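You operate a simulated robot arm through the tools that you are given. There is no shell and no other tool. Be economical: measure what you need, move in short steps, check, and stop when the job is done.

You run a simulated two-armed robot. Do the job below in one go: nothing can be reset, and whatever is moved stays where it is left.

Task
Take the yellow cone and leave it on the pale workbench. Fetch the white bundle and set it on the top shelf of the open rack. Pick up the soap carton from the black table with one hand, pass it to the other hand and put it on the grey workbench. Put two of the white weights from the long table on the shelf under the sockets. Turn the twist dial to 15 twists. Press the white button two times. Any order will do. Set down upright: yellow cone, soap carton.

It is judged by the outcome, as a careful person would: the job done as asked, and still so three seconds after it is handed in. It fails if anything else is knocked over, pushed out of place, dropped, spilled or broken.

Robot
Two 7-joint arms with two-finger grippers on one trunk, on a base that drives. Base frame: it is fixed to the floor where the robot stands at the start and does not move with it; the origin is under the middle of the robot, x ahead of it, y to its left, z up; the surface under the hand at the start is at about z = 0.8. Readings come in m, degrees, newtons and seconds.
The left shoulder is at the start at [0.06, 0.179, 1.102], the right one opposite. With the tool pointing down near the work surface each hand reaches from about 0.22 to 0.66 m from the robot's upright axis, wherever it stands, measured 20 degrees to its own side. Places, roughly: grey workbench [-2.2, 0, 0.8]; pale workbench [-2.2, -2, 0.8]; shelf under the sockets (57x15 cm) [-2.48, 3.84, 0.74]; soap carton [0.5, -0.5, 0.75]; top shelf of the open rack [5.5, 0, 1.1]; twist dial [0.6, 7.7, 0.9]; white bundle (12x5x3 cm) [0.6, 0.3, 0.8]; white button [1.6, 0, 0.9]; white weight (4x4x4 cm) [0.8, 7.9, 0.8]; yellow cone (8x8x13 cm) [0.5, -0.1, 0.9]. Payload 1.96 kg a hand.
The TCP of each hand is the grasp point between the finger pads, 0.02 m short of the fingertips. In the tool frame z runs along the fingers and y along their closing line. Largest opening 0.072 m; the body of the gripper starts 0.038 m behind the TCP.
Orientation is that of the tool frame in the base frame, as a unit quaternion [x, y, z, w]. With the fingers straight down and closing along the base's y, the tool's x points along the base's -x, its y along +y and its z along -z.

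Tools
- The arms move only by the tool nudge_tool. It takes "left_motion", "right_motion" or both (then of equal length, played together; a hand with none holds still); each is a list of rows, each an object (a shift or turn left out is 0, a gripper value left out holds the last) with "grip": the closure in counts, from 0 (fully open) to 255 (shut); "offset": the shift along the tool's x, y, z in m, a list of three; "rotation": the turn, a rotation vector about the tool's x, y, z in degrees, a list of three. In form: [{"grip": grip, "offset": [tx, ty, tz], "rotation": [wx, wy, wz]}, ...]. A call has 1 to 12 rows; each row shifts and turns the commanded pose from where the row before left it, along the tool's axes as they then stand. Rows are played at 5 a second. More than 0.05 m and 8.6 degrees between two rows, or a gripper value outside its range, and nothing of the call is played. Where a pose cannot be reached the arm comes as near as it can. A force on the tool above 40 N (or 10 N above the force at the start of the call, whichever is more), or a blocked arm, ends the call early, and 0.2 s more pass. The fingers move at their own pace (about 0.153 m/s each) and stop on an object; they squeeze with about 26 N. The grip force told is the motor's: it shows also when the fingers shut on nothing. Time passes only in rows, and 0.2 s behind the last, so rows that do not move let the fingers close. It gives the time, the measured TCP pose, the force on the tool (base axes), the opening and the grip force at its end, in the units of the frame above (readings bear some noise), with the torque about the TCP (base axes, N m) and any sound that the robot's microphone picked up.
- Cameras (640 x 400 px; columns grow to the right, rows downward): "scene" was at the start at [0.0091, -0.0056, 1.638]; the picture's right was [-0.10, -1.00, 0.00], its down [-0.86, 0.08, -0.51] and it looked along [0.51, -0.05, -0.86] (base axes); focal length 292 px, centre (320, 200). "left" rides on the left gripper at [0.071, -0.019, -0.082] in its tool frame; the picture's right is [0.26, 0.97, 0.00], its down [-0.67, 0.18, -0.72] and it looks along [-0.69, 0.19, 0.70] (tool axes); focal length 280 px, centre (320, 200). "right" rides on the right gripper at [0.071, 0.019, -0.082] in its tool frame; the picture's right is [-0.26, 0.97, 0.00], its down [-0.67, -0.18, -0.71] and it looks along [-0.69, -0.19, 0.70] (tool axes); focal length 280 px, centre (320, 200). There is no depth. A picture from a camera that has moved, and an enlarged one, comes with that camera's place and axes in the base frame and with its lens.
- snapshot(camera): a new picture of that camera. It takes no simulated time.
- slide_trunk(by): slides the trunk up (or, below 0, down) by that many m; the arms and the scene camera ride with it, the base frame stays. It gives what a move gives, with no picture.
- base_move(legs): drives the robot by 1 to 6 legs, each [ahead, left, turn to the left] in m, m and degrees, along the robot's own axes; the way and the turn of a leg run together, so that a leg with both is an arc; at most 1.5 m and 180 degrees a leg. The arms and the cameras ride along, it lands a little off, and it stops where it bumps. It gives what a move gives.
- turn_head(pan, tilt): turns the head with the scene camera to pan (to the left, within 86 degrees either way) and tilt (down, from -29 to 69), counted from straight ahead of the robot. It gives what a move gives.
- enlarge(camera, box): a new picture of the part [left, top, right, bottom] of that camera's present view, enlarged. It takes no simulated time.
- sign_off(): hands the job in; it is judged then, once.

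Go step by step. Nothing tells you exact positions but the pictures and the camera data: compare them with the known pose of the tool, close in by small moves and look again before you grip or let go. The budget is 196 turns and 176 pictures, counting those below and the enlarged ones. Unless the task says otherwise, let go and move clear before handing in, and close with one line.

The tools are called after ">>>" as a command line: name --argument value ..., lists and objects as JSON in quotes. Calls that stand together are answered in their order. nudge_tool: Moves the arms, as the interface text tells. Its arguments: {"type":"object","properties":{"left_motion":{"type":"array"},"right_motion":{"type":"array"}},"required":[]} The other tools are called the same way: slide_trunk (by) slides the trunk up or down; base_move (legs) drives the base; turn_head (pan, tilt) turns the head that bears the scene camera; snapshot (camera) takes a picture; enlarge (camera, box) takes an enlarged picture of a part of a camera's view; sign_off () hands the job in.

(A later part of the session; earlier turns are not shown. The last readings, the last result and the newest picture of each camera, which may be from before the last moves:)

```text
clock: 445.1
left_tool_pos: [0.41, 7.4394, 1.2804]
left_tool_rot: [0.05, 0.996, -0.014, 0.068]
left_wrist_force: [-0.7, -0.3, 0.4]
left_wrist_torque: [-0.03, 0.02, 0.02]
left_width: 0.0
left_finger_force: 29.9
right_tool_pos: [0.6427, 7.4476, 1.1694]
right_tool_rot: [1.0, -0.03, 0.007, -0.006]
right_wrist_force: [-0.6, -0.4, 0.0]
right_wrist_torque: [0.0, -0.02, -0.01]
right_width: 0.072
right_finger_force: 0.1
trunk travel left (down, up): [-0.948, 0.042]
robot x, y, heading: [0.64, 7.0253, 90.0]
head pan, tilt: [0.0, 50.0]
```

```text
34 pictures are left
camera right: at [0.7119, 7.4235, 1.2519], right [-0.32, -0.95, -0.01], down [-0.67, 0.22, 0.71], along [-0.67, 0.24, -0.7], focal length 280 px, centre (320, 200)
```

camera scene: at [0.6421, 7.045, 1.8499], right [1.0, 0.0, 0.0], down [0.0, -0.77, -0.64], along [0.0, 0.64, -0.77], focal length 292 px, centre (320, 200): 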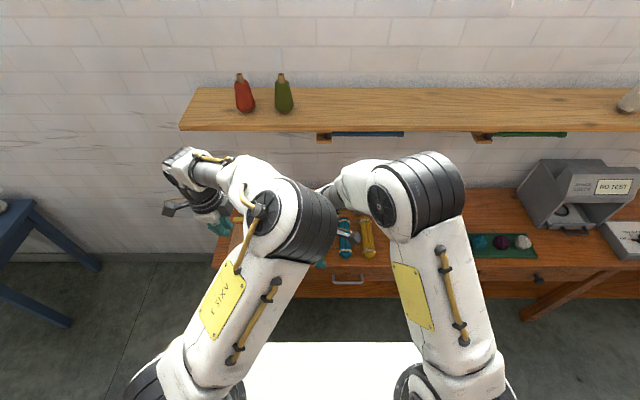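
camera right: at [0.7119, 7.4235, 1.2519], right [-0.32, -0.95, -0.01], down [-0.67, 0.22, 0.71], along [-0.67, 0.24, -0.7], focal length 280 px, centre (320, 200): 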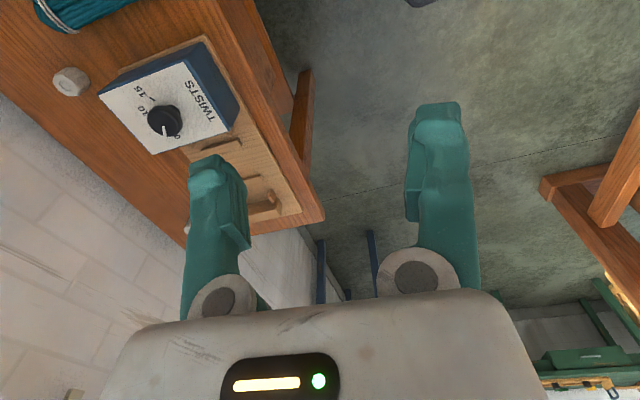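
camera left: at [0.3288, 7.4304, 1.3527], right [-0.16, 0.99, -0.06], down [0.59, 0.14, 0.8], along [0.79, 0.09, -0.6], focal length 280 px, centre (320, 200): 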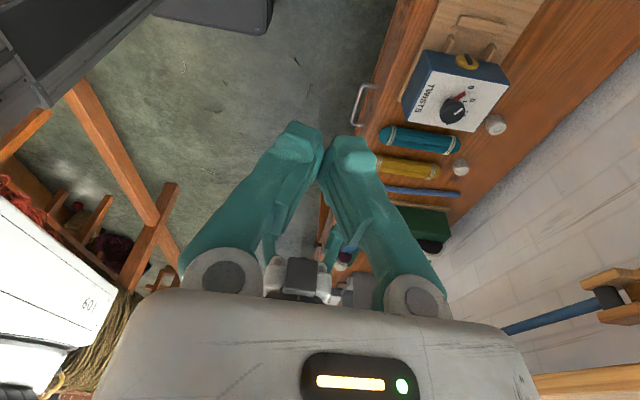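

Dial box labelled TWISTS and white weights behind it are visible. Zooming in.

>>> enlarge --camera "right" --box '[40, 30, 240, 155]'

>>> enlarge --camera "left" --box '[360, 30, 520, 280]'

```text
3.20 times, centred on (140, 92) of right
camera zoom: at [0.7119, 7.4235, 1.2519], right [-0.32, -0.95, -0.01], down [-0.67, 0.22, 0.71], along [-0.67, 0.24, -0.7], focal length 897 px, centre (896, 544)
```

zoom: 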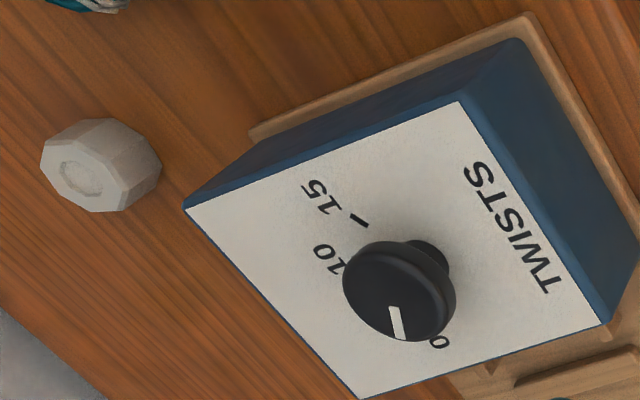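

```text
1.60 times, centred on (440, 155) of left
camera zoom: at [0.3288, 7.4304, 1.3527], right [-0.16, 0.99, -0.06], down [0.59, 0.14, 0.8], along [0.79, 0.09, -0.6], focal length 449 px, centre (128, 272)
```

zoom: 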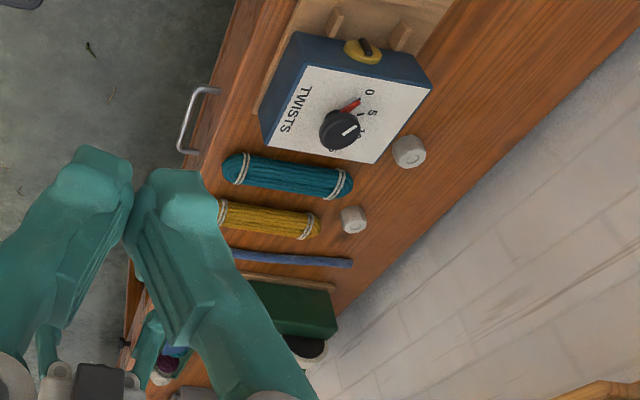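

The knob is at about (0.597, 7.69, 0.91), scale 0→15 clockwise over ~122°, pointer near 0. I'll position the base for the right hand and lower the trunk.

>>> base_move --legs '[[0, 0.19, 0], [0.12, 0, 0]]'

>>> slide_trunk --by -0.13

>>> snapshot --camera "scene"

```text
clock: 447.5
left_tool_pos: [0.2161, 7.5547, 1.2807]
left_tool_rot: [0.05, 0.996, -0.013, 0.068]
left_wrist_force: [-0.4, -0.3, -0.1]
left_wrist_torque: [0.04, 0.03, -0.01]
left_width: 0.0004
left_finger_force: 29.6
right_tool_pos: [0.4477, 7.5641, 1.1708]
right_tool_rot: [0.999, -0.031, 0.007, -0.005]
right_wrist_force: [-0.3, 0.3, -0.8]
right_wrist_torque: [0.0, 0.0, 0.0]
right_width: 0.0719
right_finger_force: 0.2
trunk travel left (down, up): [-0.948, 0.042]
robot x, y, heading: [0.4464, 7.1461, 89.9]
head pan, tilt: [0.0, 50.0]
```

```text
clock: 449.1
left_tool_pos: [0.2167, 7.5555, 1.1512]
left_tool_rot: [0.05, 0.996, -0.014, 0.069]
left_wrist_force: [-0.1, -0.5, 0.8]
left_wrist_torque: [0.01, 0.0, 0.03]
left_width: 0.0002
left_finger_force: 29.8
right_tool_pos: [0.4491, 7.565, 1.0393]
right_tool_rot: [0.999, -0.031, 0.006, -0.005]
right_wrist_force: [1.4, -0.2, 0.7]
right_wrist_torque: [-0.03, 0.01, -0.01]
right_width: 0.0721
right_finger_force: 0.0
trunk travel left (down, up): [-0.818, 0.172]
robot x, y, heading: [0.4442, 7.1435, 90.2]
head pan, tilt: [0.0, 50.0]
```

```text
31 pictures are left
camera scene: at [0.4474, 7.1619, 1.72], right [1.0, 0.0, 0.0], down [0.0, -0.77, -0.64], along [0.0, 0.64, -0.77], focal length 292 px, centre (320, 200)
```

scene: 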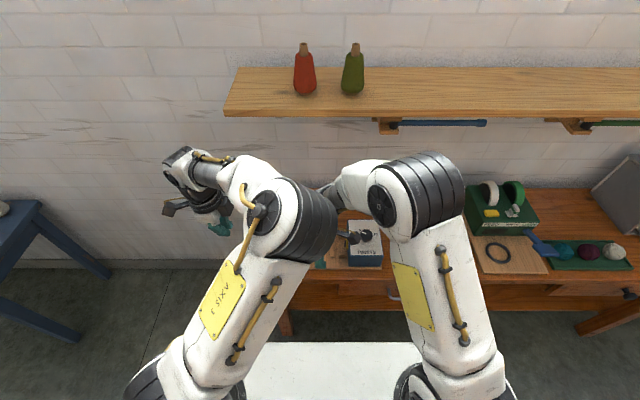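

>>> enlarge --camera "scene" --box '[330, 210, 400, 275]'

>>> enlarge --camera "left" --box '[340, 0, 540, 125]'

```text
6.15 times, centred on (365, 242) of scene
camera zoom: at [0.4474, 7.1619, 1.72], right [1.0, 0.0, 0.0], down [0.0, -0.77, -0.64], along [0.0, 0.64, -0.77], focal length 1795 px, centre (43, -62)
```

zoom: 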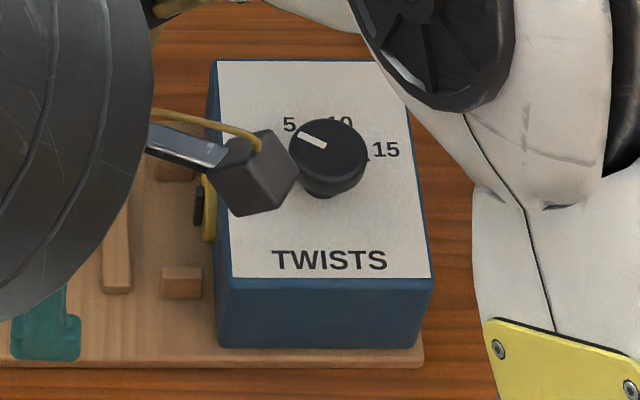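

```text
3.20 times, centred on (440, 62) of left
camera zoom: at [0.1344, 7.5475, 1.2229], right [-0.16, 0.99, -0.06], down [0.59, 0.14, 0.8], along [0.79, 0.09, -0.6], focal length 897 px, centre (-64, 640)
```

zoom: 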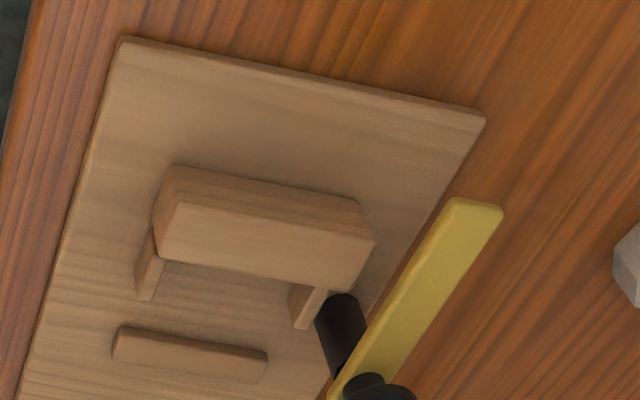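

From above, the pointer is at ~144° azimuth and the 15 tick at ~34°, so about 110° clockwise. Moving the right hand over the knob.

>>> nudge_tool --right_motion '[{"offset": [0.0285, -0.0262, 0.01]}, {"offset": [0.0285, -0.0262, 0.015]}, {"offset": [0.0285, -0.0262, 0.02]}, {"offset": [0.0285, -0.0262, 0.02]}, {"offset": [0.0285, -0.0262, 0.02]}, {}]'

>>> snapshot --camera "right"

```text
clock: 450.4
left_tool_pos: [0.2163, 7.5551, 1.1504]
left_tool_rot: [0.051, 0.996, -0.015, 0.068]
left_wrist_force: [-0.3, 0.1, -0.3]
left_wrist_torque: [0.02, -0.01, 0.03]
left_width: 0.0
left_finger_force: 29.4
right_tool_pos: [0.6003, 7.6859, 0.9586]
right_tool_rot: [1.0, -0.03, 0.006, -0.005]
right_wrist_force: [-0.7, -0.3, -0.6]
right_wrist_torque: [0.0, 0.02, 0.04]
right_width: 0.072
right_finger_force: 0.2
trunk travel left (down, up): [-0.818, 0.172]
robot x, y, heading: [0.4433, 7.1454, 90.1]
head pan, tilt: [0.0, 50.0]
```

```text
28 pictures are left
camera right: at [0.6692, 7.6619, 1.0399], right [-0.32, -0.95, -0.01], down [-0.67, 0.22, 0.71], along [-0.67, 0.24, -0.71], focal length 280 px, centre (320, 200)
```

right: 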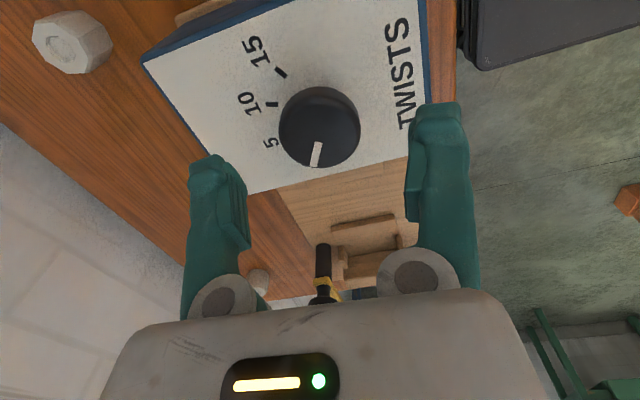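

Centred over the knob. Descending around it and gripping.

>>> nudge_tool --right_motion '[{"offset": [0.004, 0.002, 0.02]}, {"offset": [0, 0, 0.018]}, {"offset": [0, 0, 0.005]}, {}]'

>>> nudge_tool --right_motion '[{"grip": 255}, {}, {}]'

```text
clock: 451.4
left_tool_pos: [0.2169, 7.5572, 1.1509]
left_tool_rot: [0.049, 0.996, -0.014, 0.068]
left_wrist_force: [-0.2, -0.9, -0.7]
left_wrist_torque: [0.02, 0.02, 0.03]
left_width: 0.0001
left_finger_force: 29.6
right_tool_pos: [0.6039, 7.6851, 0.9162]
right_tool_rot: [0.999, -0.031, 0.007, -0.004]
right_wrist_force: [0.4, 0.0, -0.2]
right_wrist_torque: [-0.01, 0.0, 0.02]
right_width: 0.0725
right_finger_force: 0.1
trunk travel left (down, up): [-0.818, 0.172]
robot x, y, heading: [0.4463, 7.14, 90.0]
head pan, tilt: [0.0, 50.0]
```

```text
clock: 452.2
left_tool_pos: [0.2162, 7.5577, 1.1505]
left_tool_rot: [0.049, 0.996, -0.016, 0.067]
left_wrist_force: [-0.1, -0.1, -0.1]
left_wrist_torque: [-0.01, 0.0, 0.01]
left_width: 0.0
left_finger_force: 30.0
right_tool_pos: [0.6029, 7.6869, 0.9165]
right_tool_rot: [1.0, -0.03, 0.007, -0.007]
right_wrist_force: [1.8, 16.1, 12.9]
right_wrist_torque: [0.36, 0.11, -0.12]
right_width: 0.0377
right_finger_force: 40.1
trunk travel left (down, up): [-0.818, 0.172]
robot x, y, heading: [0.4455, 7.1478, 90.0]
head pan, tilt: [0.0, 50.0]
```

Knob gripped. Turning clockwise in steps, first about 65°.

>>> nudge_tool --right_motion '[{"offset": [0, -0.002, 0]}, {"rotation": [0, 0, 8.2]}, {"rotation": [0, 0, 8.2]}, {"rotation": [0, 0, 8.2]}, {"rotation": [0, 0, 8.2]}, {"rotation": [0, 0, 8.2]}, {"rotation": [0, 0, 8.2]}, {"rotation": [0, 0, 8.2]}, {"rotation": [0, 0, 8.2]}, {}]'

>>> snapshot --camera "right"

```text
clock: 454.4
left_tool_pos: [0.2157, 7.5525, 1.152]
left_tool_rot: [0.05, 0.996, -0.012, 0.068]
left_wrist_force: [0.5, 0.7, 0.2]
left_wrist_torque: [0.01, -0.02, 0.01]
left_width: 0.0
left_finger_force: 29.8
right_tool_pos: [0.599, 7.6816, 0.916]
right_tool_rot: [0.825, -0.566, 0.003, -0.003]
right_wrist_force: [-9.9, -14.2, 21.7]
right_wrist_torque: [-1.02, -0.1, 0.08]
right_width: 0.0376
right_finger_force: 40.3
trunk travel left (down, up): [-0.818, 0.172]
robot x, y, heading: [0.4433, 7.1443, 90.3]
head pan, tilt: [0.0, 50.0]
stopped in row 10 (right hand): the force on the tool passed its limit at 42 N (the readings are from after the stop); the commanded pose is now the measured one
```

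```text
27 pictures are left
camera right: at [0.6062, 7.608, 0.9972], right [-0.99, -0.1, -0.01], down [-0.08, 0.69, 0.72], along [-0.07, 0.71, -0.7], focal length 280 px, centre (320, 200)
```

right: 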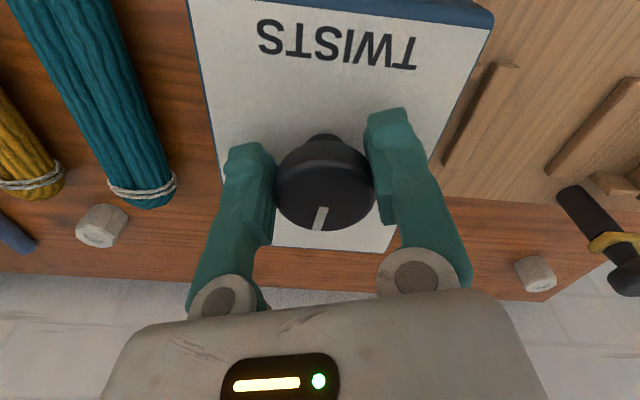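

The pointer moved with the hand to ~88° (near 10). Easing the side load, then turning about 46° more.

>>> nudge_tool --right_motion '[{"offset": [0.0015, 0.0016, -0.002]}, {"rotation": [0, 0, 8]}, {"rotation": [0, 0, 8]}, {"rotation": [0, 0, 8]}, {"rotation": [0, 0, 8]}, {"rotation": [0, 0, 8]}, {}]'

>>> snapshot --camera "right"

```text
clock: 456.0
left_tool_pos: [0.2106, 7.5536, 1.1507]
left_tool_rot: [0.049, 0.996, -0.013, 0.07]
left_wrist_force: [-0.4, 0.1, -0.2]
left_wrist_torque: [-0.02, 0.0, 0.01]
left_width: 0.0
left_finger_force: 29.9
right_tool_pos: [0.5936, 7.6818, 0.9157]
right_tool_rot: [-0.582, 0.813, -0.004, 0.003]
right_wrist_force: [-33.5, -16.5, -7.7]
right_wrist_torque: [-0.51, 0.35, 0.17]
right_width: 0.0381
right_finger_force: 40.0
trunk travel left (down, up): [-0.818, 0.172]
robot x, y, heading: [0.4421, 7.1431, 90.3]
head pan, tilt: [0.0, 50.0]
```

```text
26 pictures are left
camera right: at [0.5519, 7.6204, 0.9967], right [-0.83, 0.56, -0.01], down [0.39, 0.58, 0.72], along [0.41, 0.59, -0.7], focal length 280 px, centre (320, 200)
```

right: 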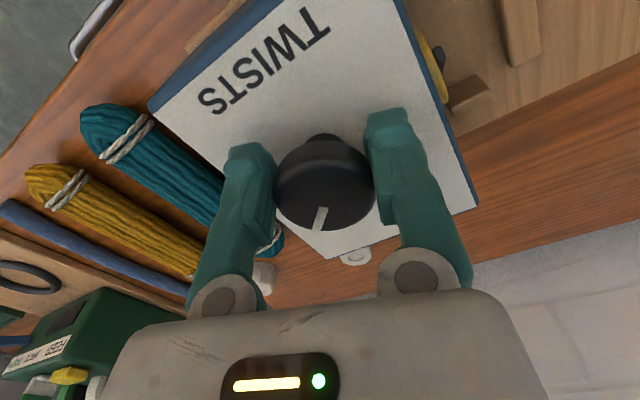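

The pointer is near ~48°, close to the 15 tick. Releasing and rising to read it accurately.

>>> nudge_tool --right_motion '[{"grip": 0}, {}, {}, {"offset": [0, 0, -0.03]}, {"offset": [0, 0, -0.03]}, {}]'

>>> enlarge --camera "right" --box '[180, 0, 480, 200]'

```text
clock: 457.4
left_tool_pos: [0.2158, 7.5567, 1.1508]
left_tool_rot: [0.05, 0.996, -0.015, 0.068]
left_wrist_force: [0.0, 0.6, -0.5]
left_wrist_torque: [0.02, 0.0, 0.04]
left_width: 0.0002
left_finger_force: 29.6
right_tool_pos: [0.6017, 7.6845, 0.974]
right_tool_rot: [-0.581, 0.814, -0.003, 0.002]
right_wrist_force: [-0.1, 0.7, 0.1]
right_wrist_torque: [-0.03, 0.03, -0.03]
right_width: 0.0718
right_finger_force: 0.1
trunk travel left (down, up): [-0.818, 0.172]
robot x, y, heading: [0.4488, 7.1463, 90.3]
head pan, tilt: [0.0, 50.0]
```

```text
2.00 times, centred on (330, 100) of right
camera zoom: at [0.559, 7.6233, 1.056], right [-0.83, 0.56, -0.01], down [0.39, 0.58, 0.72], along [0.41, 0.59, -0.7], focal length 561 px, centre (300, 400)
```

zoom: 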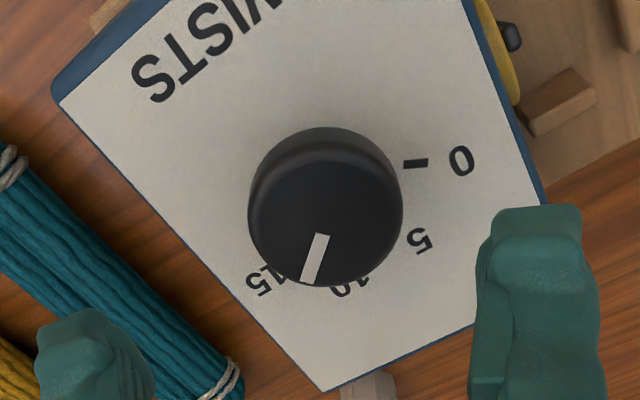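

The pointer reads ~42° while 15 is at ~31°, about 13. I'll regrip better centred and turn ~12° more.

>>> nudge_tool --right_motion '[{"offset": [-0.002, 0.0049, 0.02]}, {"offset": [0, 0, 0.02]}, {"offset": [0, 0, 0.017]}, {"grip": 255}, {}, {}]'

>>> nudge_tool --right_motion '[{"rotation": [0, 0, 6]}, {"rotation": [0, 0, 6]}, {}]'

>>> nudge_tool --right_motion '[{"grip": 0}, {}, {}, {"offset": [0, 0, -0.03]}, {"offset": [0, 0, -0.03]}, {}]'

>>> enlarge --camera "right" --box '[180, 0, 480, 200]'

```text
clock: 458.8
left_tool_pos: [0.215, 7.5574, 1.15]
left_tool_rot: [0.05, 0.996, -0.013, 0.069]
left_wrist_force: [-0.6, 0.2, -0.6]
left_wrist_torque: [0.02, 0.0, 0.01]
left_width: 0.0
left_finger_force: 29.1
right_tool_pos: [0.5955, 7.6889, 0.9172]
right_tool_rot: [-0.581, 0.814, -0.003, 0.003]
right_wrist_force: [-2.6, 1.3, -3.5]
right_wrist_torque: [0.46, -0.64, 0.01]
right_width: 0.0387
right_finger_force: 40.0
trunk travel left (down, up): [-0.818, 0.172]
robot x, y, heading: [0.4458, 7.1491, 90.4]
head pan, tilt: [0.0, 50.0]
```

```text
clock: 459.6
left_tool_pos: [0.2164, 7.558, 1.1497]
left_tool_rot: [0.049, 0.996, -0.015, 0.068]
left_wrist_force: [0.4, -0.5, 0.7]
left_wrist_torque: [-0.01, 0.04, -0.02]
left_width: 0.0001
left_finger_force: 29.9
right_tool_pos: [0.5955, 7.6878, 0.9169]
right_tool_rot: [-0.492, 0.87, -0.003, 0.004]
right_wrist_force: [-4.0, 4.5, -5.3]
right_wrist_torque: [-0.42, -0.28, -0.05]
right_width: 0.0384
right_finger_force: 40.2
trunk travel left (down, up): [-0.818, 0.172]
robot x, y, heading: [0.4462, 7.1424, 90.2]
head pan, tilt: [0.0, 50.0]
```

```text
clock: 461.0
left_tool_pos: [0.2165, 7.5571, 1.1504]
left_tool_rot: [0.051, 0.996, -0.015, 0.068]
left_wrist_force: [-0.3, -0.2, -0.2]
left_wrist_torque: [-0.01, 0.02, -0.03]
left_width: 0.0
left_finger_force: 29.7
right_tool_pos: [0.5965, 7.6862, 0.9785]
right_tool_rot: [-0.492, 0.87, -0.003, 0.005]
right_wrist_force: [-0.4, -0.2, 0.6]
right_wrist_torque: [0.0, 0.0, -0.03]
right_width: 0.0719
right_finger_force: 0.1
trunk travel left (down, up): [-0.818, 0.172]
robot x, y, heading: [0.4439, 7.1445, 90.4]
head pan, tilt: [0.0, 50.0]
```

```text
2.00 times, centred on (330, 100) of right
camera zoom: at [0.5424, 7.6349, 1.0592], right [-0.69, 0.72, -0.01], down [0.5, 0.48, 0.72], along [0.52, 0.5, -0.69], focal length 561 px, centre (300, 400)
```

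zoom: 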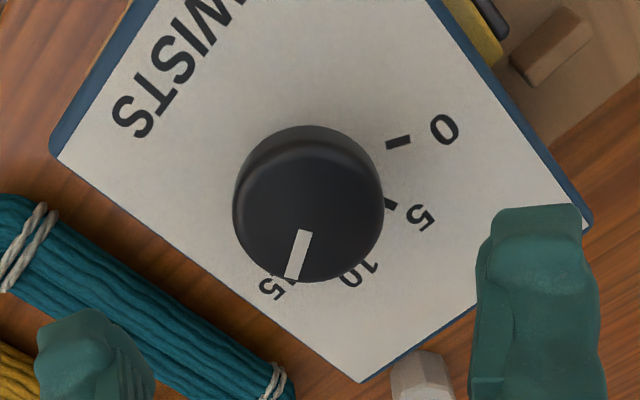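

The pointer now lines up with 15 (scale fit: 15 at 34°, pointer 32–36°). Next come the weights, seen at about (0.68, 7.875) and (0.83, 7.876). Raising, un-yawing the right hand and repositioning the base.

>>> nudge_tool --right_motion '[{"offset": [0, 0, -0.04]}, {"offset": [0, 0, -0.02]}, {"rotation": [0, 0, -7.8]}, {"rotation": [0, 0, -7.8]}, {"rotation": [0, 0, -7.8]}, {"rotation": [0, 0, -7.8]}]'

>>> base_move --legs '[[0, -0.22, 0], [0.1, 0, 0]]'

>>> snapshot --camera "right"

```text
clock: 462.4
left_tool_pos: [0.2155, 7.557, 1.1506]
left_tool_rot: [0.05, 0.996, -0.014, 0.068]
left_wrist_force: [0.6, 0.1, 0.5]
left_wrist_torque: [-0.01, 0.0, 0.0]
left_width: 0.0001
left_finger_force: 29.8
right_tool_pos: [0.5963, 7.6862, 1.0377]
right_tool_rot: [0.71, -0.704, 0.004, -0.004]
right_wrist_force: [-0.4, 0.4, -0.1]
right_wrist_torque: [0.02, 0.03, 0.0]
right_width: 0.0722
right_finger_force: 0.1
trunk travel left (down, up): [-0.818, 0.172]
robot x, y, heading: [0.4446, 7.1395, 90.4]
head pan, tilt: [0.0, 50.0]
```

```text
clock: 464.8
left_tool_pos: [0.4311, 7.6554, 1.1509]
left_tool_rot: [0.05, 0.996, -0.014, 0.069]
left_wrist_force: [0.6, -0.2, -0.5]
left_wrist_torque: [-0.02, 0.03, 0.01]
left_width: 0.0
left_finger_force: 29.6
right_tool_pos: [0.8119, 7.784, 1.0394]
right_tool_rot: [0.709, -0.705, 0.003, -0.004]
right_wrist_force: [0.4, -0.5, -0.2]
right_wrist_torque: [0.02, 0.01, 0.0]
right_width: 0.072
right_finger_force: 0.1
trunk travel left (down, up): [-0.818, 0.172]
robot x, y, heading: [0.6626, 7.2422, 90.3]
head pan, tilt: [0.0, 50.0]
```

```text
23 pictures are left
camera right: at [0.7917, 7.7136, 1.1197], right [-0.97, 0.26, -0.01], down [0.17, 0.67, 0.72], along [0.19, 0.69, -0.7], focal length 280 px, centre (320, 200)
```

right: 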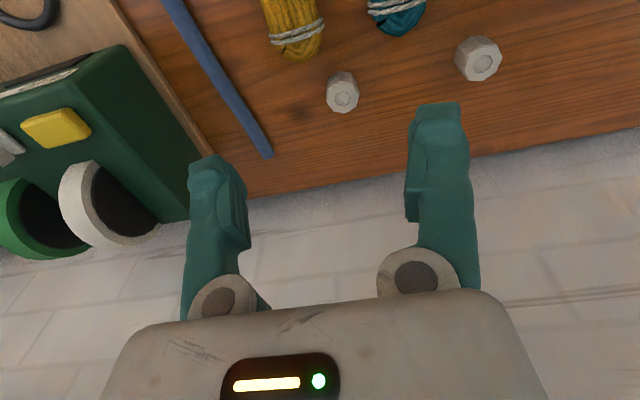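

Weight at (0.808, 7.865). Moving over it and descending most of the way.

>>> nudge_tool --right_motion '[{"offset": [-0.04, 0.002, 0.02]}, {"offset": [-0.04, 0.002, 0.02]}, {"offset": [0, 0, 0.045]}, {"offset": [0, 0, 0.045]}, {"offset": [0, 0, 0.045]}, {"offset": [0, 0, 0.03]}, {}]'

>>> snapshot --camera "right"

```text
clock: 466.4
left_tool_pos: [0.4293, 7.655, 1.1487]
left_tool_rot: [0.049, 0.996, -0.014, 0.068]
left_wrist_force: [0.2, 0.3, 1.0]
left_wrist_torque: [0.01, 0.01, 0.06]
left_width: 0.0
left_finger_force: 29.5
right_tool_pos: [0.8089, 7.8336, 0.85]
right_tool_rot: [0.709, -0.705, 0.002, -0.003]
right_wrist_force: [-0.1, 0.1, 1.1]
right_wrist_torque: [0.01, -0.01, 0.01]
right_width: 0.0719
right_finger_force: 0.0
right hand out of reach, approached as far as the arm can: row 2
trunk travel left (down, up): [-0.818, 0.172]
robot x, y, heading: [0.6614, 7.2412, 90.1]
head pan, tilt: [0.0, 50.0]
```

```text
22 pictures are left
camera right: at [0.7887, 7.7621, 0.9309], right [-0.97, 0.26, -0.01], down [0.17, 0.67, 0.72], along [0.19, 0.69, -0.7], focal length 280 px, centre (320, 200)
```

right: 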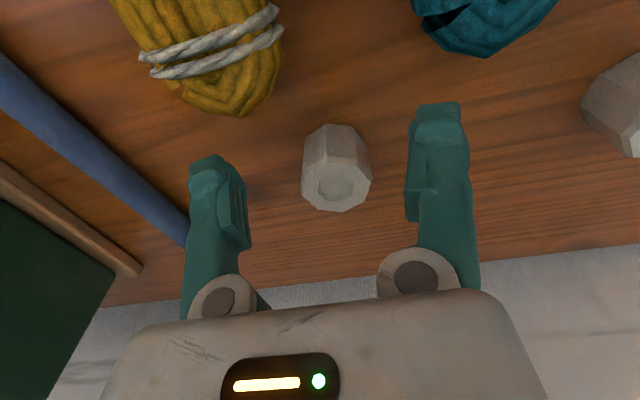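

>>> nudge_tool --right_motion '[{"offset": [-0.018, 0.003, 0.005]}, {"offset": [-0.014, 0.002, 0.01]}, {"offset": [0, 0, 0.015]}, {"offset": [0, 0, 0.012]}, {}]'

>>> snapshot --camera "right"

```text
clock: 467.6
left_tool_pos: [0.4298, 7.6545, 1.1507]
left_tool_rot: [0.049, 0.996, -0.013, 0.069]
left_wrist_force: [-0.4, 0.5, 0.1]
left_wrist_torque: [0.03, 0.02, 0.01]
left_width: 0.0003
left_finger_force: 29.8
right_tool_pos: [0.8077, 7.8287, 0.8244]
right_tool_rot: [0.709, -0.705, 0.002, -0.004]
right_wrist_force: [0.1, -1.4, -0.4]
right_wrist_torque: [-0.03, 0.02, 0.02]
right_width: 0.0722
right_finger_force: 0.1
right hand out of reach, approached as far as the arm can: row 1, 2, 3, 4
trunk travel left (down, up): [-0.818, 0.172]
robot x, y, heading: [0.6609, 7.2429, 90.2]
head pan, tilt: [0.0, 50.0]
```

```text
21 pictures are left
camera right: at [0.7875, 7.7578, 0.9061], right [-0.97, 0.26, -0.01], down [0.17, 0.67, 0.72], along [0.19, 0.69, -0.7], focal length 280 px, centre (320, 200)
```

right: 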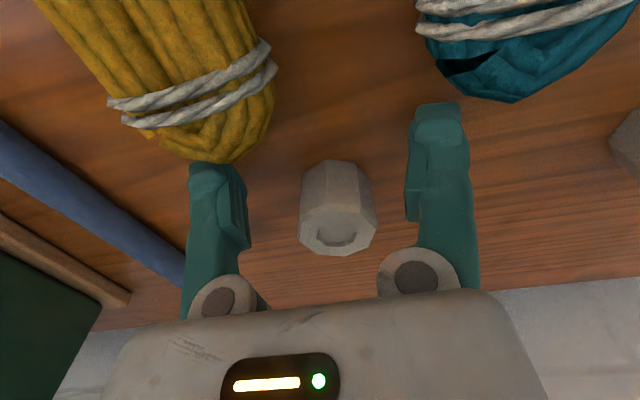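

Just short on reach. Raising the hand, lowering the trunk, then going in again.

>>> nudge_tool --right_motion '[{"offset": [0, 0, -0.04]}, {"offset": [0, 0, -0.04]}, {"offset": [0, 0, -0.04]}, {"offset": [0, 0, -0.03]}, {}]'

>>> slide_trunk --by -0.12

>>> nudge_tool --right_motion '[{"offset": [-0.02, 0.002, 0]}, {"offset": [-0.018, 0.001, 0]}, {"offset": [0, 0, 0.01]}, {}]'

```text
clock: 468.8
left_tool_pos: [0.4314, 7.6562, 1.1503]
left_tool_rot: [0.049, 0.996, -0.014, 0.069]
left_wrist_force: [0.4, 0.9, -0.3]
left_wrist_torque: [0.0, -0.05, -0.01]
left_width: 0.0002
left_finger_force: 29.4
right_tool_pos: [0.8045, 7.8283, 0.9754]
right_tool_rot: [0.709, -0.705, 0.004, -0.003]
right_wrist_force: [-0.1, 0.9, -0.2]
right_wrist_torque: [-0.01, 0.01, 0.01]
right_width: 0.072
right_finger_force: 0.1
trunk travel left (down, up): [-0.818, 0.172]
robot x, y, heading: [0.6629, 7.2438, 90.1]
head pan, tilt: [0.0, 50.0]
```

```text
clock: 470.3
left_tool_pos: [0.4304, 7.6541, 1.0303]
left_tool_rot: [0.05, 0.996, -0.013, 0.068]
left_wrist_force: [-1.2, 0.3, 0.6]
left_wrist_torque: [0.0, 0.02, 0.01]
left_width: 0.0
left_finger_force: 29.3
right_tool_pos: [0.805, 7.8281, 0.854]
right_tool_rot: [0.71, -0.704, 0.004, -0.004]
right_wrist_force: [-0.4, 0.0, 0.1]
right_wrist_torque: [-0.02, 0.02, 0.01]
right_width: 0.0724
right_finger_force: 0.1
trunk travel left (down, up): [-0.698, 0.292]
robot x, y, heading: [0.6636, 7.2404, 90.1]
head pan, tilt: [0.0, 50.0]
```

```text
clock: 471.3
left_tool_pos: [0.4307, 7.6544, 1.0303]
left_tool_rot: [0.05, 0.996, -0.014, 0.069]
left_wrist_force: [0.2, 0.7, 0.1]
left_wrist_torque: [0.03, 0.0, 0.01]
left_width: 0.0
left_finger_force: 30.0
right_tool_pos: [0.8031, 7.8487, 0.8459]
right_tool_rot: [0.709, -0.705, 0.003, -0.003]
right_wrist_force: [-0.1, 0.3, -0.2]
right_wrist_torque: [-0.01, -0.01, 0.0]
right_width: 0.0718
right_finger_force: 0.1
right hand out of reach, approached as far as the arm can: row 2
trunk travel left (down, up): [-0.698, 0.292]
robot x, y, heading: [0.6608, 7.2425, 90.4]
head pan, tilt: [0.0, 50.0]
```

I'm 1.7 cm short, so I'll nudge the base forward 2 cm with the hand above the weight.

>>> base_move --legs '[[0.022, 0, 0]]'

>>> nudge_tool --right_motion '[{"offset": [0, 0, 0.015]}, {"offset": [0, 0, 0.015]}, {"offset": [0, 0, 0.01]}, {}]'

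>>> snapshot --camera "right"

```text
clock: 472.1
left_tool_pos: [0.4304, 7.6748, 1.03]
left_tool_rot: [0.049, 0.996, -0.013, 0.068]
left_wrist_force: [-0.5, 0.5, -0.3]
left_wrist_torque: [-0.01, 0.02, 0.01]
left_width: 0.0
left_finger_force: 29.9
right_tool_pos: [0.8031, 7.8691, 0.8474]
right_tool_rot: [0.709, -0.705, 0.003, -0.004]
right_wrist_force: [-0.3, -0.3, 0.0]
right_wrist_torque: [-0.02, -0.02, -0.02]
right_width: 0.0721
right_finger_force: 0.1
trunk travel left (down, up): [-0.698, 0.292]
robot x, y, heading: [0.6619, 7.2657, 90.3]
head pan, tilt: [0.0, 50.0]
```

```text
clock: 472.9
left_tool_pos: [0.4302, 7.6708, 1.0332]
left_tool_rot: [0.05, 0.996, -0.011, 0.069]
left_wrist_force: [0.6, -0.3, -0.6]
left_wrist_torque: [0.04, 0.02, 0.0]
left_width: 0.0002
left_finger_force: 29.7
right_tool_pos: [0.803, 7.8704, 0.818]
right_tool_rot: [0.709, -0.705, -0.003, -0.009]
right_wrist_force: [2.1, -21.1, 28.8]
right_wrist_torque: [-0.47, 1.19, 1.13]
right_width: 0.0718
right_finger_force: 0.1
trunk travel left (down, up): [-0.698, 0.292]
robot x, y, heading: [0.6617, 7.2632, 90.4]
head pan, tilt: [0.0, 50.0]
stopped in row 4 (right hand): the force on the tool passed its limit at 46 N (the readings are from after the stop); the commanded pose is now the measured one
```

```text
20 pictures are left
camera right: at [0.7841, 7.7975, 0.8976], right [-0.97, 0.26, 0.0], down [0.17, 0.66, 0.73], along [0.19, 0.7, -0.69], focal length 280 px, centre (320, 200)
```

right: 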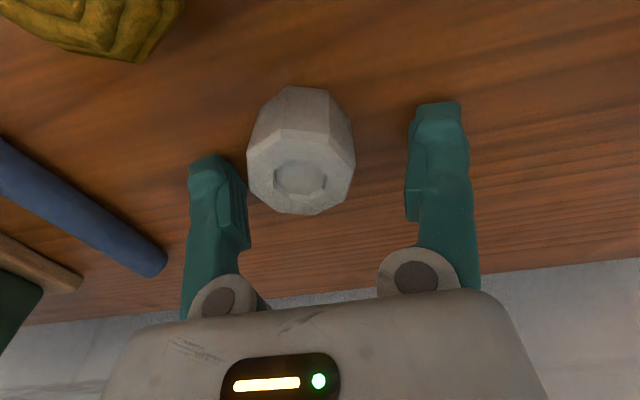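

The table is at ~0.798 (higher than assumed), so the weight is really at (0.803, 7.844). Rising 5 mm, backing 2.6 cm, then gripping.

>>> nudge_tool --right_motion '[{"offset": [0, 0, -0.006]}, {"offset": [0.013, 0, 0]}, {"offset": [0.013, 0, 0.001]}, {"grip": 255}, {}, {}, {"offset": [0, 0, -0.03]}, {"offset": [0, 0, -0.04]}, {}]'

>>> snapshot --camera "right"

```text
clock: 474.9
left_tool_pos: [0.432, 7.678, 1.0288]
left_tool_rot: [0.049, 0.996, -0.015, 0.069]
left_wrist_force: [-0.2, 0.5, 1.3]
left_wrist_torque: [0.01, 0.0, 0.01]
left_width: 0.0
left_finger_force: 29.6
right_tool_pos: [0.8028, 7.8486, 0.8865]
right_tool_rot: [0.709, -0.705, 0.0, -0.007]
right_wrist_force: [0.0, 1.1, -1.4]
right_wrist_torque: [0.02, 0.03, -0.04]
right_width: 0.0345
right_finger_force: 26.2
trunk travel left (down, up): [-0.698, 0.292]
robot x, y, heading: [0.6575, 7.2632, 90.2]
head pan, tilt: [0.0, 50.0]
```

```text
19 pictures are left
camera right: at [0.7839, 7.7776, 0.9671], right [-0.97, 0.26, -0.01], down [0.17, 0.67, 0.72], along [0.19, 0.7, -0.69], focal length 280 px, centre (320, 200)
```

right: 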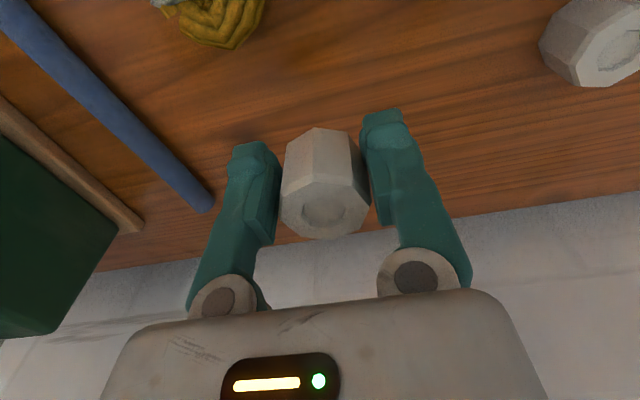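

One weight is held. The second is at (0.677, 7.846). I'll raise and retract the right hand, shift the base, and bring the open left hand above it.

>>> nudge_tool --right_motion '[{"offset": [0, 0, -0.045]}, {"offset": [0, 0, -0.045]}, {"offset": [0, 0, -0.045]}, {"offset": [0.04, 0, 0]}, {"offset": [0.04, 0, 0]}, {"offset": [0.04, 0, 0]}, {"offset": [0.04, 0, 0]}]' --left_motion '[{"grip": 0}, {}, {}, {}, {}, {}, {}]'

>>> base_move --legs '[[0, -0.13, 0]]'

>>> nudge_tool --left_motion '[{"offset": [-0.0185, 0.0358, 0]}, {"offset": [-0.0185, 0.0358, 0]}, {"offset": [-0.0185, 0.0358, 0]}, {"offset": [-0.0185, 0.0358, 0.01]}, {"offset": [-0.0185, 0.0358, 0.02]}, {"offset": [0, 0, 0.03]}, {}]'

>>> snapshot --camera "left"

```text
clock: 476.5
left_tool_pos: [0.4311, 7.6759, 1.0317]
left_tool_rot: [0.049, 0.996, -0.014, 0.068]
left_wrist_force: [-0.3, 0.1, 0.1]
left_wrist_torque: [0.05, 0.0, -0.03]
left_width: 0.072
left_finger_force: 0.0
right_tool_pos: [0.8047, 7.6829, 0.9305]
right_tool_rot: [0.709, -0.705, -0.001, -0.007]
right_wrist_force: [-0.1, -0.4, -1.5]
right_wrist_torque: [0.02, 0.01, 0.0]
right_width: 0.0347
right_finger_force: 26.3
right hand out of reach, approached as far as the arm can: row 2, 3
trunk travel left (down, up): [-0.698, 0.292]
robot x, y, heading: [0.6605, 7.2635, 90.1]
head pan, tilt: [0.0, 50.0]
```

```text
clock: 477.8
left_tool_pos: [0.56, 7.6778, 1.0305]
left_tool_rot: [0.05, 0.996, -0.014, 0.068]
left_wrist_force: [-0.2, 0.5, 0.0]
left_wrist_torque: [0.02, 0.01, 0.02]
left_width: 0.072
left_finger_force: 0.1
right_tool_pos: [0.9333, 7.6859, 0.9303]
right_tool_rot: [0.709, -0.706, -0.002, -0.007]
right_wrist_force: [0.1, 0.1, -2.1]
right_wrist_torque: [-0.04, -0.02, -0.02]
right_width: 0.0345
right_finger_force: 26.4
trunk travel left (down, up): [-0.698, 0.292]
robot x, y, heading: [0.7878, 7.2691, 90.2]
head pan, tilt: [0.0, 50.0]
```

```text
clock: 479.4
left_tool_pos: [0.6742, 7.8428, 0.9817]
left_tool_rot: [0.049, 0.996, -0.014, 0.069]
left_wrist_force: [-0.6, 0.2, -0.3]
left_wrist_torque: [-0.01, -0.02, 0.0]
left_width: 0.0722
left_finger_force: 0.1
right_tool_pos: [0.9317, 7.6855, 0.9305]
right_tool_rot: [0.709, -0.705, -0.002, -0.007]
right_wrist_force: [0.2, -0.2, -1.7]
right_wrist_torque: [0.01, -0.03, -0.01]
right_width: 0.0343
right_finger_force: 25.7
trunk travel left (down, up): [-0.698, 0.292]
robot x, y, heading: [0.7913, 7.267, 90.4]
head pan, tilt: [0.0, 50.0]
```

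```text
18 pictures are left
camera left: at [0.594, 7.8342, 1.0536], right [-0.16, 0.99, -0.06], down [0.59, 0.14, 0.8], along [0.79, 0.1, -0.6], focal length 280 px, centre (320, 200)
```

left: 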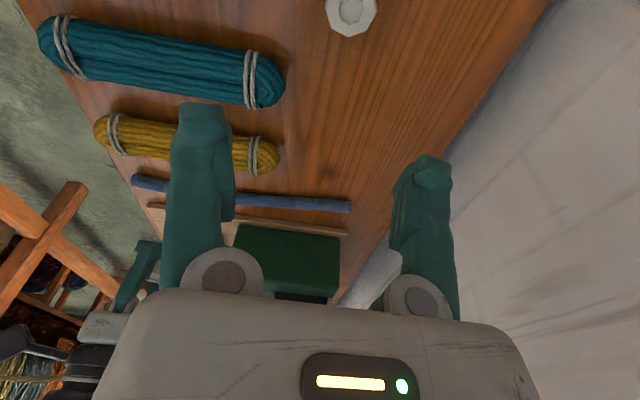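

>>> nudge_tool --left_motion '[{"offset": [0.0062, 0.0029, 0.0314]}, {"offset": [0.0062, 0.0029, 0.0314]}, {"offset": [0.0062, 0.0029, 0.0314]}, {}]'

>>> snapshot --camera "left"

```text
clock: 480.4
left_tool_pos: [0.6732, 7.8535, 0.8853]
left_tool_rot: [0.05, 0.996, -0.014, 0.069]
left_wrist_force: [-0.1, -0.1, 0.4]
left_wrist_torque: [0.02, 0.01, 0.03]
left_width: 0.072
left_finger_force: 0.1
right_tool_pos: [0.9325, 7.6861, 0.9307]
right_tool_rot: [0.709, -0.705, -0.001, -0.007]
right_wrist_force: [-0.1, 0.0, -1.8]
right_wrist_torque: [0.0, -0.03, 0.03]
right_width: 0.0344
right_finger_force: 26.2
trunk travel left (down, up): [-0.698, 0.292]
robot x, y, heading: [0.7902, 7.2633, 90.1]
head pan, tilt: [0.0, 50.0]
```

```text
17 pictures are left
camera left: at [0.5903, 7.8441, 0.9567], right [-0.16, 0.99, -0.06], down [0.59, 0.14, 0.8], along [0.79, 0.1, -0.6], focal length 280 px, centre (320, 200)
```

left: 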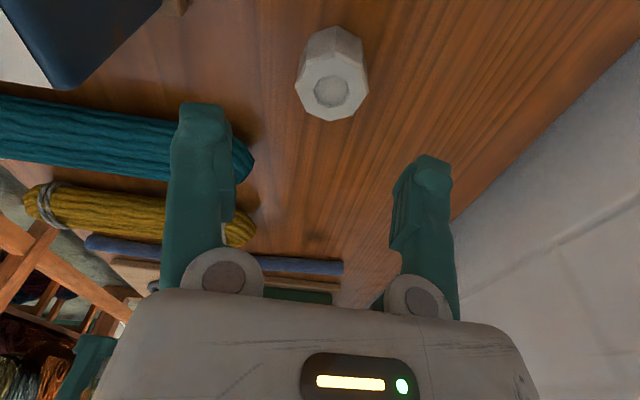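

>>> nudge_tool --left_motion '[{"offset": [0.0095, 0.0012, 0.02]}, {"offset": [0.0095, 0.0012, 0.02]}, {"offset": [0, 0, 0.02]}, {"grip": 255}, {}, {}, {"offset": [-0.0055, 0, -0.0396]}, {"offset": [-0.0055, 0, -0.0396]}, {}]'

>>> snapshot --camera "left"

```text
clock: 482.4
left_tool_pos: [0.6586, 7.8574, 0.8998]
left_tool_rot: [0.047, 0.996, -0.013, 0.068]
left_wrist_force: [-0.2, -0.9, -2.1]
left_wrist_torque: [-0.01, 0.01, -0.01]
left_width: 0.0334
left_finger_force: 26.3
right_tool_pos: [0.9326, 7.6858, 0.9312]
right_tool_rot: [0.708, -0.706, -0.001, -0.007]
right_wrist_force: [0.3, 0.9, -2.0]
right_wrist_torque: [-0.01, -0.01, 0.0]
right_width: 0.0342
right_finger_force: 26.5
trunk travel left (down, up): [-0.698, 0.292]
robot x, y, heading: [0.7888, 7.2666, 90.0]
head pan, tilt: [0.0, 50.0]
```

```text
16 pictures are left
camera left: at [0.5775, 7.8482, 0.9733], right [-0.16, 0.99, -0.06], down [0.59, 0.14, 0.8], along [0.79, 0.1, -0.6], focal length 280 px, centre (320, 200)
```

left: 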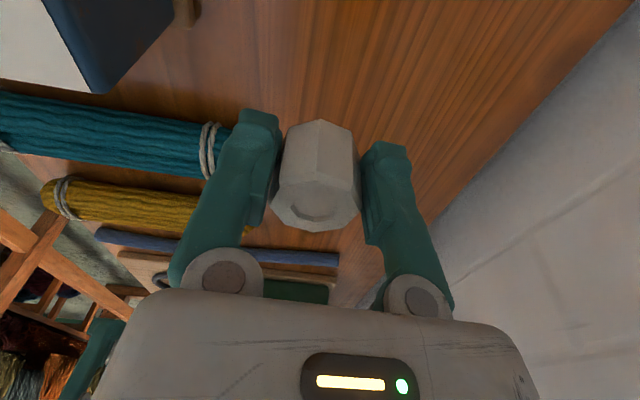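

Both weights are in hand. Raising the trunk, retracting the left hand, then driving back out of the aisle toward the sockets.

>>> slide_trunk --by 0.12

>>> nudge_tool --left_motion '[{"offset": [0, -0.045, 0]}, {"offset": [0, -0.045, 0]}, {"offset": [0, -0.045, 0]}, {"offset": [0, -0.045, 0]}, {}]'

>>> base_move --legs '[[-0.22, 0, 0], [0, 1.15, 0], [0, 1.12, 0], [-1.4, 0, 0], [-1.4, 0, 0]]'

>>> turn_head --pan 80 --tilt 30

>>> snapshot --camera "scene"

```text
clock: 483.9
left_tool_pos: [0.6606, 7.8566, 1.0216]
left_tool_rot: [0.049, 0.996, -0.014, 0.068]
left_wrist_force: [0.0, -0.2, -1.9]
left_wrist_torque: [0.0, -0.02, -0.06]
left_width: 0.0333
left_finger_force: 26.0
right_tool_pos: [0.9334, 7.6863, 1.0505]
right_tool_rot: [0.709, -0.705, -0.001, -0.007]
right_wrist_force: [0.8, 0.6, -1.6]
right_wrist_torque: [0.0, 0.0, -0.01]
right_width: 0.0339
right_finger_force: 25.9
trunk travel left (down, up): [-0.818, 0.172]
robot x, y, heading: [0.7916, 7.2602, 90.4]
head pan, tilt: [0.0, 50.0]
```

```text
clock: 485.1
left_tool_pos: [0.6434, 7.6791, 1.0261]
left_tool_rot: [0.05, 0.996, -0.015, 0.068]
left_wrist_force: [-0.3, 0.4, -1.5]
left_wrist_torque: [0.0, 0.01, -0.01]
left_width: 0.0335
left_finger_force: 26.1
right_tool_pos: [0.9336, 7.6859, 1.0502]
right_tool_rot: [0.709, -0.705, 0.0, -0.006]
right_wrist_force: [-0.5, -0.3, -2.6]
right_wrist_torque: [-0.01, -0.02, 0.01]
right_width: 0.0341
right_finger_force: 26.2
trunk travel left (down, up): [-0.818, 0.172]
robot x, y, heading: [0.792, 7.2652, 90.1]
head pan, tilt: [0.0, 50.0]
```

```text
clock: 510.4
left_tool_pos: [-1.6883, 4.7531, 1.0263]
left_tool_rot: [0.087, 0.994, -0.016, 0.068]
left_wrist_force: [0.0, 0.0, -2.4]
left_wrist_torque: [-0.01, 0.01, -0.02]
left_width: 0.0322
left_finger_force: 26.2
right_tool_pos: [-1.398, 4.7372, 1.0501]
right_tool_rot: [-0.682, 0.731, 0.0, 0.006]
right_wrist_force: [0.7, 0.1, -2.2]
right_wrist_torque: [0.0, 0.0, 0.0]
right_width: 0.0329
right_finger_force: 26.2
trunk travel left (down, up): [-0.818, 0.172]
robot x, y, heading: [-1.5705, 4.3251, 85.9]
head pan, tilt: [0.0, 50.0]
```

```text
clock: 511.9
left_tool_pos: [-1.6877, 4.7529, 1.0264]
left_tool_rot: [0.087, 0.994, -0.017, 0.068]
left_wrist_force: [-0.2, 0.2, -2.0]
left_wrist_torque: [-0.03, 0.04, -0.02]
left_width: 0.0325
left_finger_force: 26.3
right_tool_pos: [-1.3987, 4.7376, 1.049]
right_tool_rot: [-0.681, 0.732, 0.001, 0.006]
right_wrist_force: [0.4, 0.1, -2.1]
right_wrist_torque: [-0.03, 0.01, 0.0]
right_width: 0.0326
right_finger_force: 25.9
trunk travel left (down, up): [-0.818, 0.172]
robot x, y, heading: [-1.5732, 4.3318, 85.9]
head pan, tilt: [80.0, 30.0]
```

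```text
15 pictures are left
camera scene: at [-1.6626, 4.292, 1.7494], right [0.24, 0.97, 0.0], down [0.48, -0.12, -0.87], along [-0.84, 0.21, -0.5], focal length 292 px, centre (320, 200)
```

scene: 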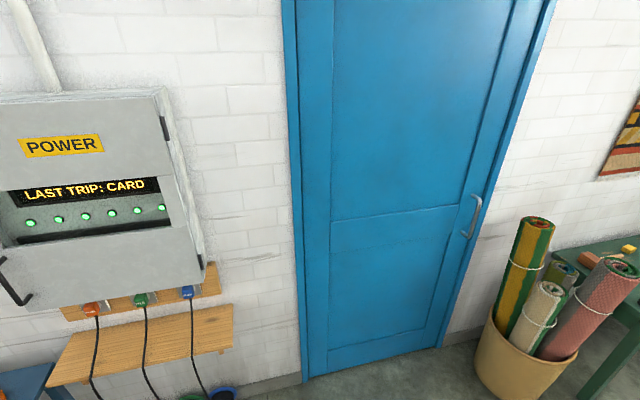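

The shelf (x −2.56…−2.40, y 3.55–4.12) sits under a deep power panel with three cords at y≈3.69, 3.85, 4.00. I'll turn to face it, rotating the left hand so both cameras stay on my side.

>>> nudge_tool --left_motion '[{"rotation": [0, 0, -8.2]}, {"rotation": [0, 0, -8.2]}, {"rotation": [0, 0, -8.2]}, {"rotation": [0, 0, -8.2]}, {"rotation": [0, 0, -8.2]}, {"rotation": [0, 0, -8.2]}, {"rotation": [0, 0, -8.2]}, {"rotation": [0, 0, -8.2]}, {"rotation": [0, 0, -8.2]}, {"rotation": [0, 0, -8.2]}, {"rotation": [0, 0, -8.2]}]'

>>> base_move --legs '[[0, 0, 94], [0, 0.53, 0], [0.08, 0, 0]]'

>>> turn_head --pan 0 --tilt 45

>>> snapshot --camera "scene"

```text
clock: 514.3
left_tool_pos: [-1.6878, 4.7539, 1.0269]
left_tool_rot: [-0.644, 0.762, -0.06, 0.035]
left_wrist_force: [0.7, 0.0, -2.3]
left_wrist_torque: [-0.03, -0.01, 0.01]
left_width: 0.0323
left_finger_force: 26.3
right_tool_pos: [-1.399, 4.7361, 1.052]
right_tool_rot: [-0.682, 0.731, 0.0, 0.006]
right_wrist_force: [-0.9, 0.4, -2.3]
right_wrist_torque: [-0.03, -0.01, -0.04]
right_width: 0.0328
right_finger_force: 26.2
trunk travel left (down, up): [-0.818, 0.172]
robot x, y, heading: [-1.5748, 4.3263, 85.8]
head pan, tilt: [80.0, 30.0]
```

```text
clock: 522.2
left_tool_pos: [-2.047, 3.6339, 1.0266]
left_tool_rot: [0.997, -0.036, 0.013, -0.069]
left_wrist_force: [-0.8, 0.3, -2.2]
left_wrist_torque: [0.02, 0.0, 0.01]
left_width: 0.0326
left_finger_force: 26.2
right_tool_pos: [-2.0596, 3.925, 1.0508]
right_tool_rot: [1.0, 0.015, -0.006, -0.004]
right_wrist_force: [-0.6, -0.7, -1.2]
right_wrist_torque: [-0.01, -0.05, -0.03]
right_width: 0.0329
right_finger_force: 25.7
trunk travel left (down, up): [-0.818, 0.172]
robot x, y, heading: [-1.6394, 3.7919, -178.6]
head pan, tilt: [80.0, 30.0]
```

```text
clock: 523.7
left_tool_pos: [-2.0472, 3.6352, 1.0285]
left_tool_rot: [0.997, -0.035, 0.013, -0.068]
left_wrist_force: [0.0, -1.0, -1.3]
left_wrist_torque: [-0.01, 0.0, -0.03]
left_width: 0.0323
left_finger_force: 26.4
right_tool_pos: [-2.0604, 3.9237, 1.0509]
right_tool_rot: [1.0, 0.015, -0.006, -0.003]
right_wrist_force: [1.4, 0.8, -2.2]
right_wrist_torque: [0.04, 0.0, 0.02]
right_width: 0.0323
right_finger_force: 25.9
trunk travel left (down, up): [-0.818, 0.172]
robot x, y, heading: [-1.6362, 3.7923, -178.5]
head pan, tilt: [0.0, 45.0]
```

```text
14 pictures are left
camera scene: at [-1.6555, 3.7921, 1.7268], right [-0.03, 1.0, 0.0], down [0.71, 0.02, -0.71], along [-0.71, -0.02, -0.71], focal length 292 px, centre (320, 200)
```

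scene: 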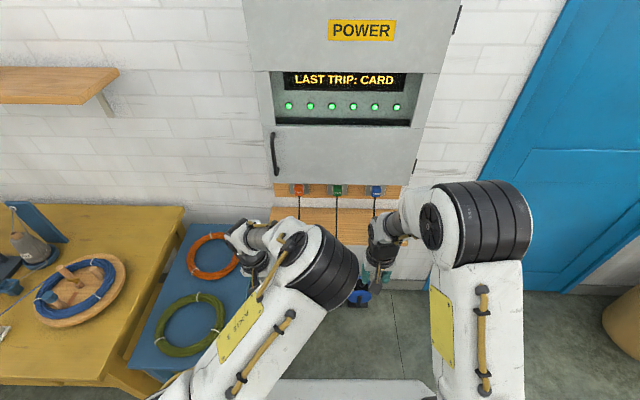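

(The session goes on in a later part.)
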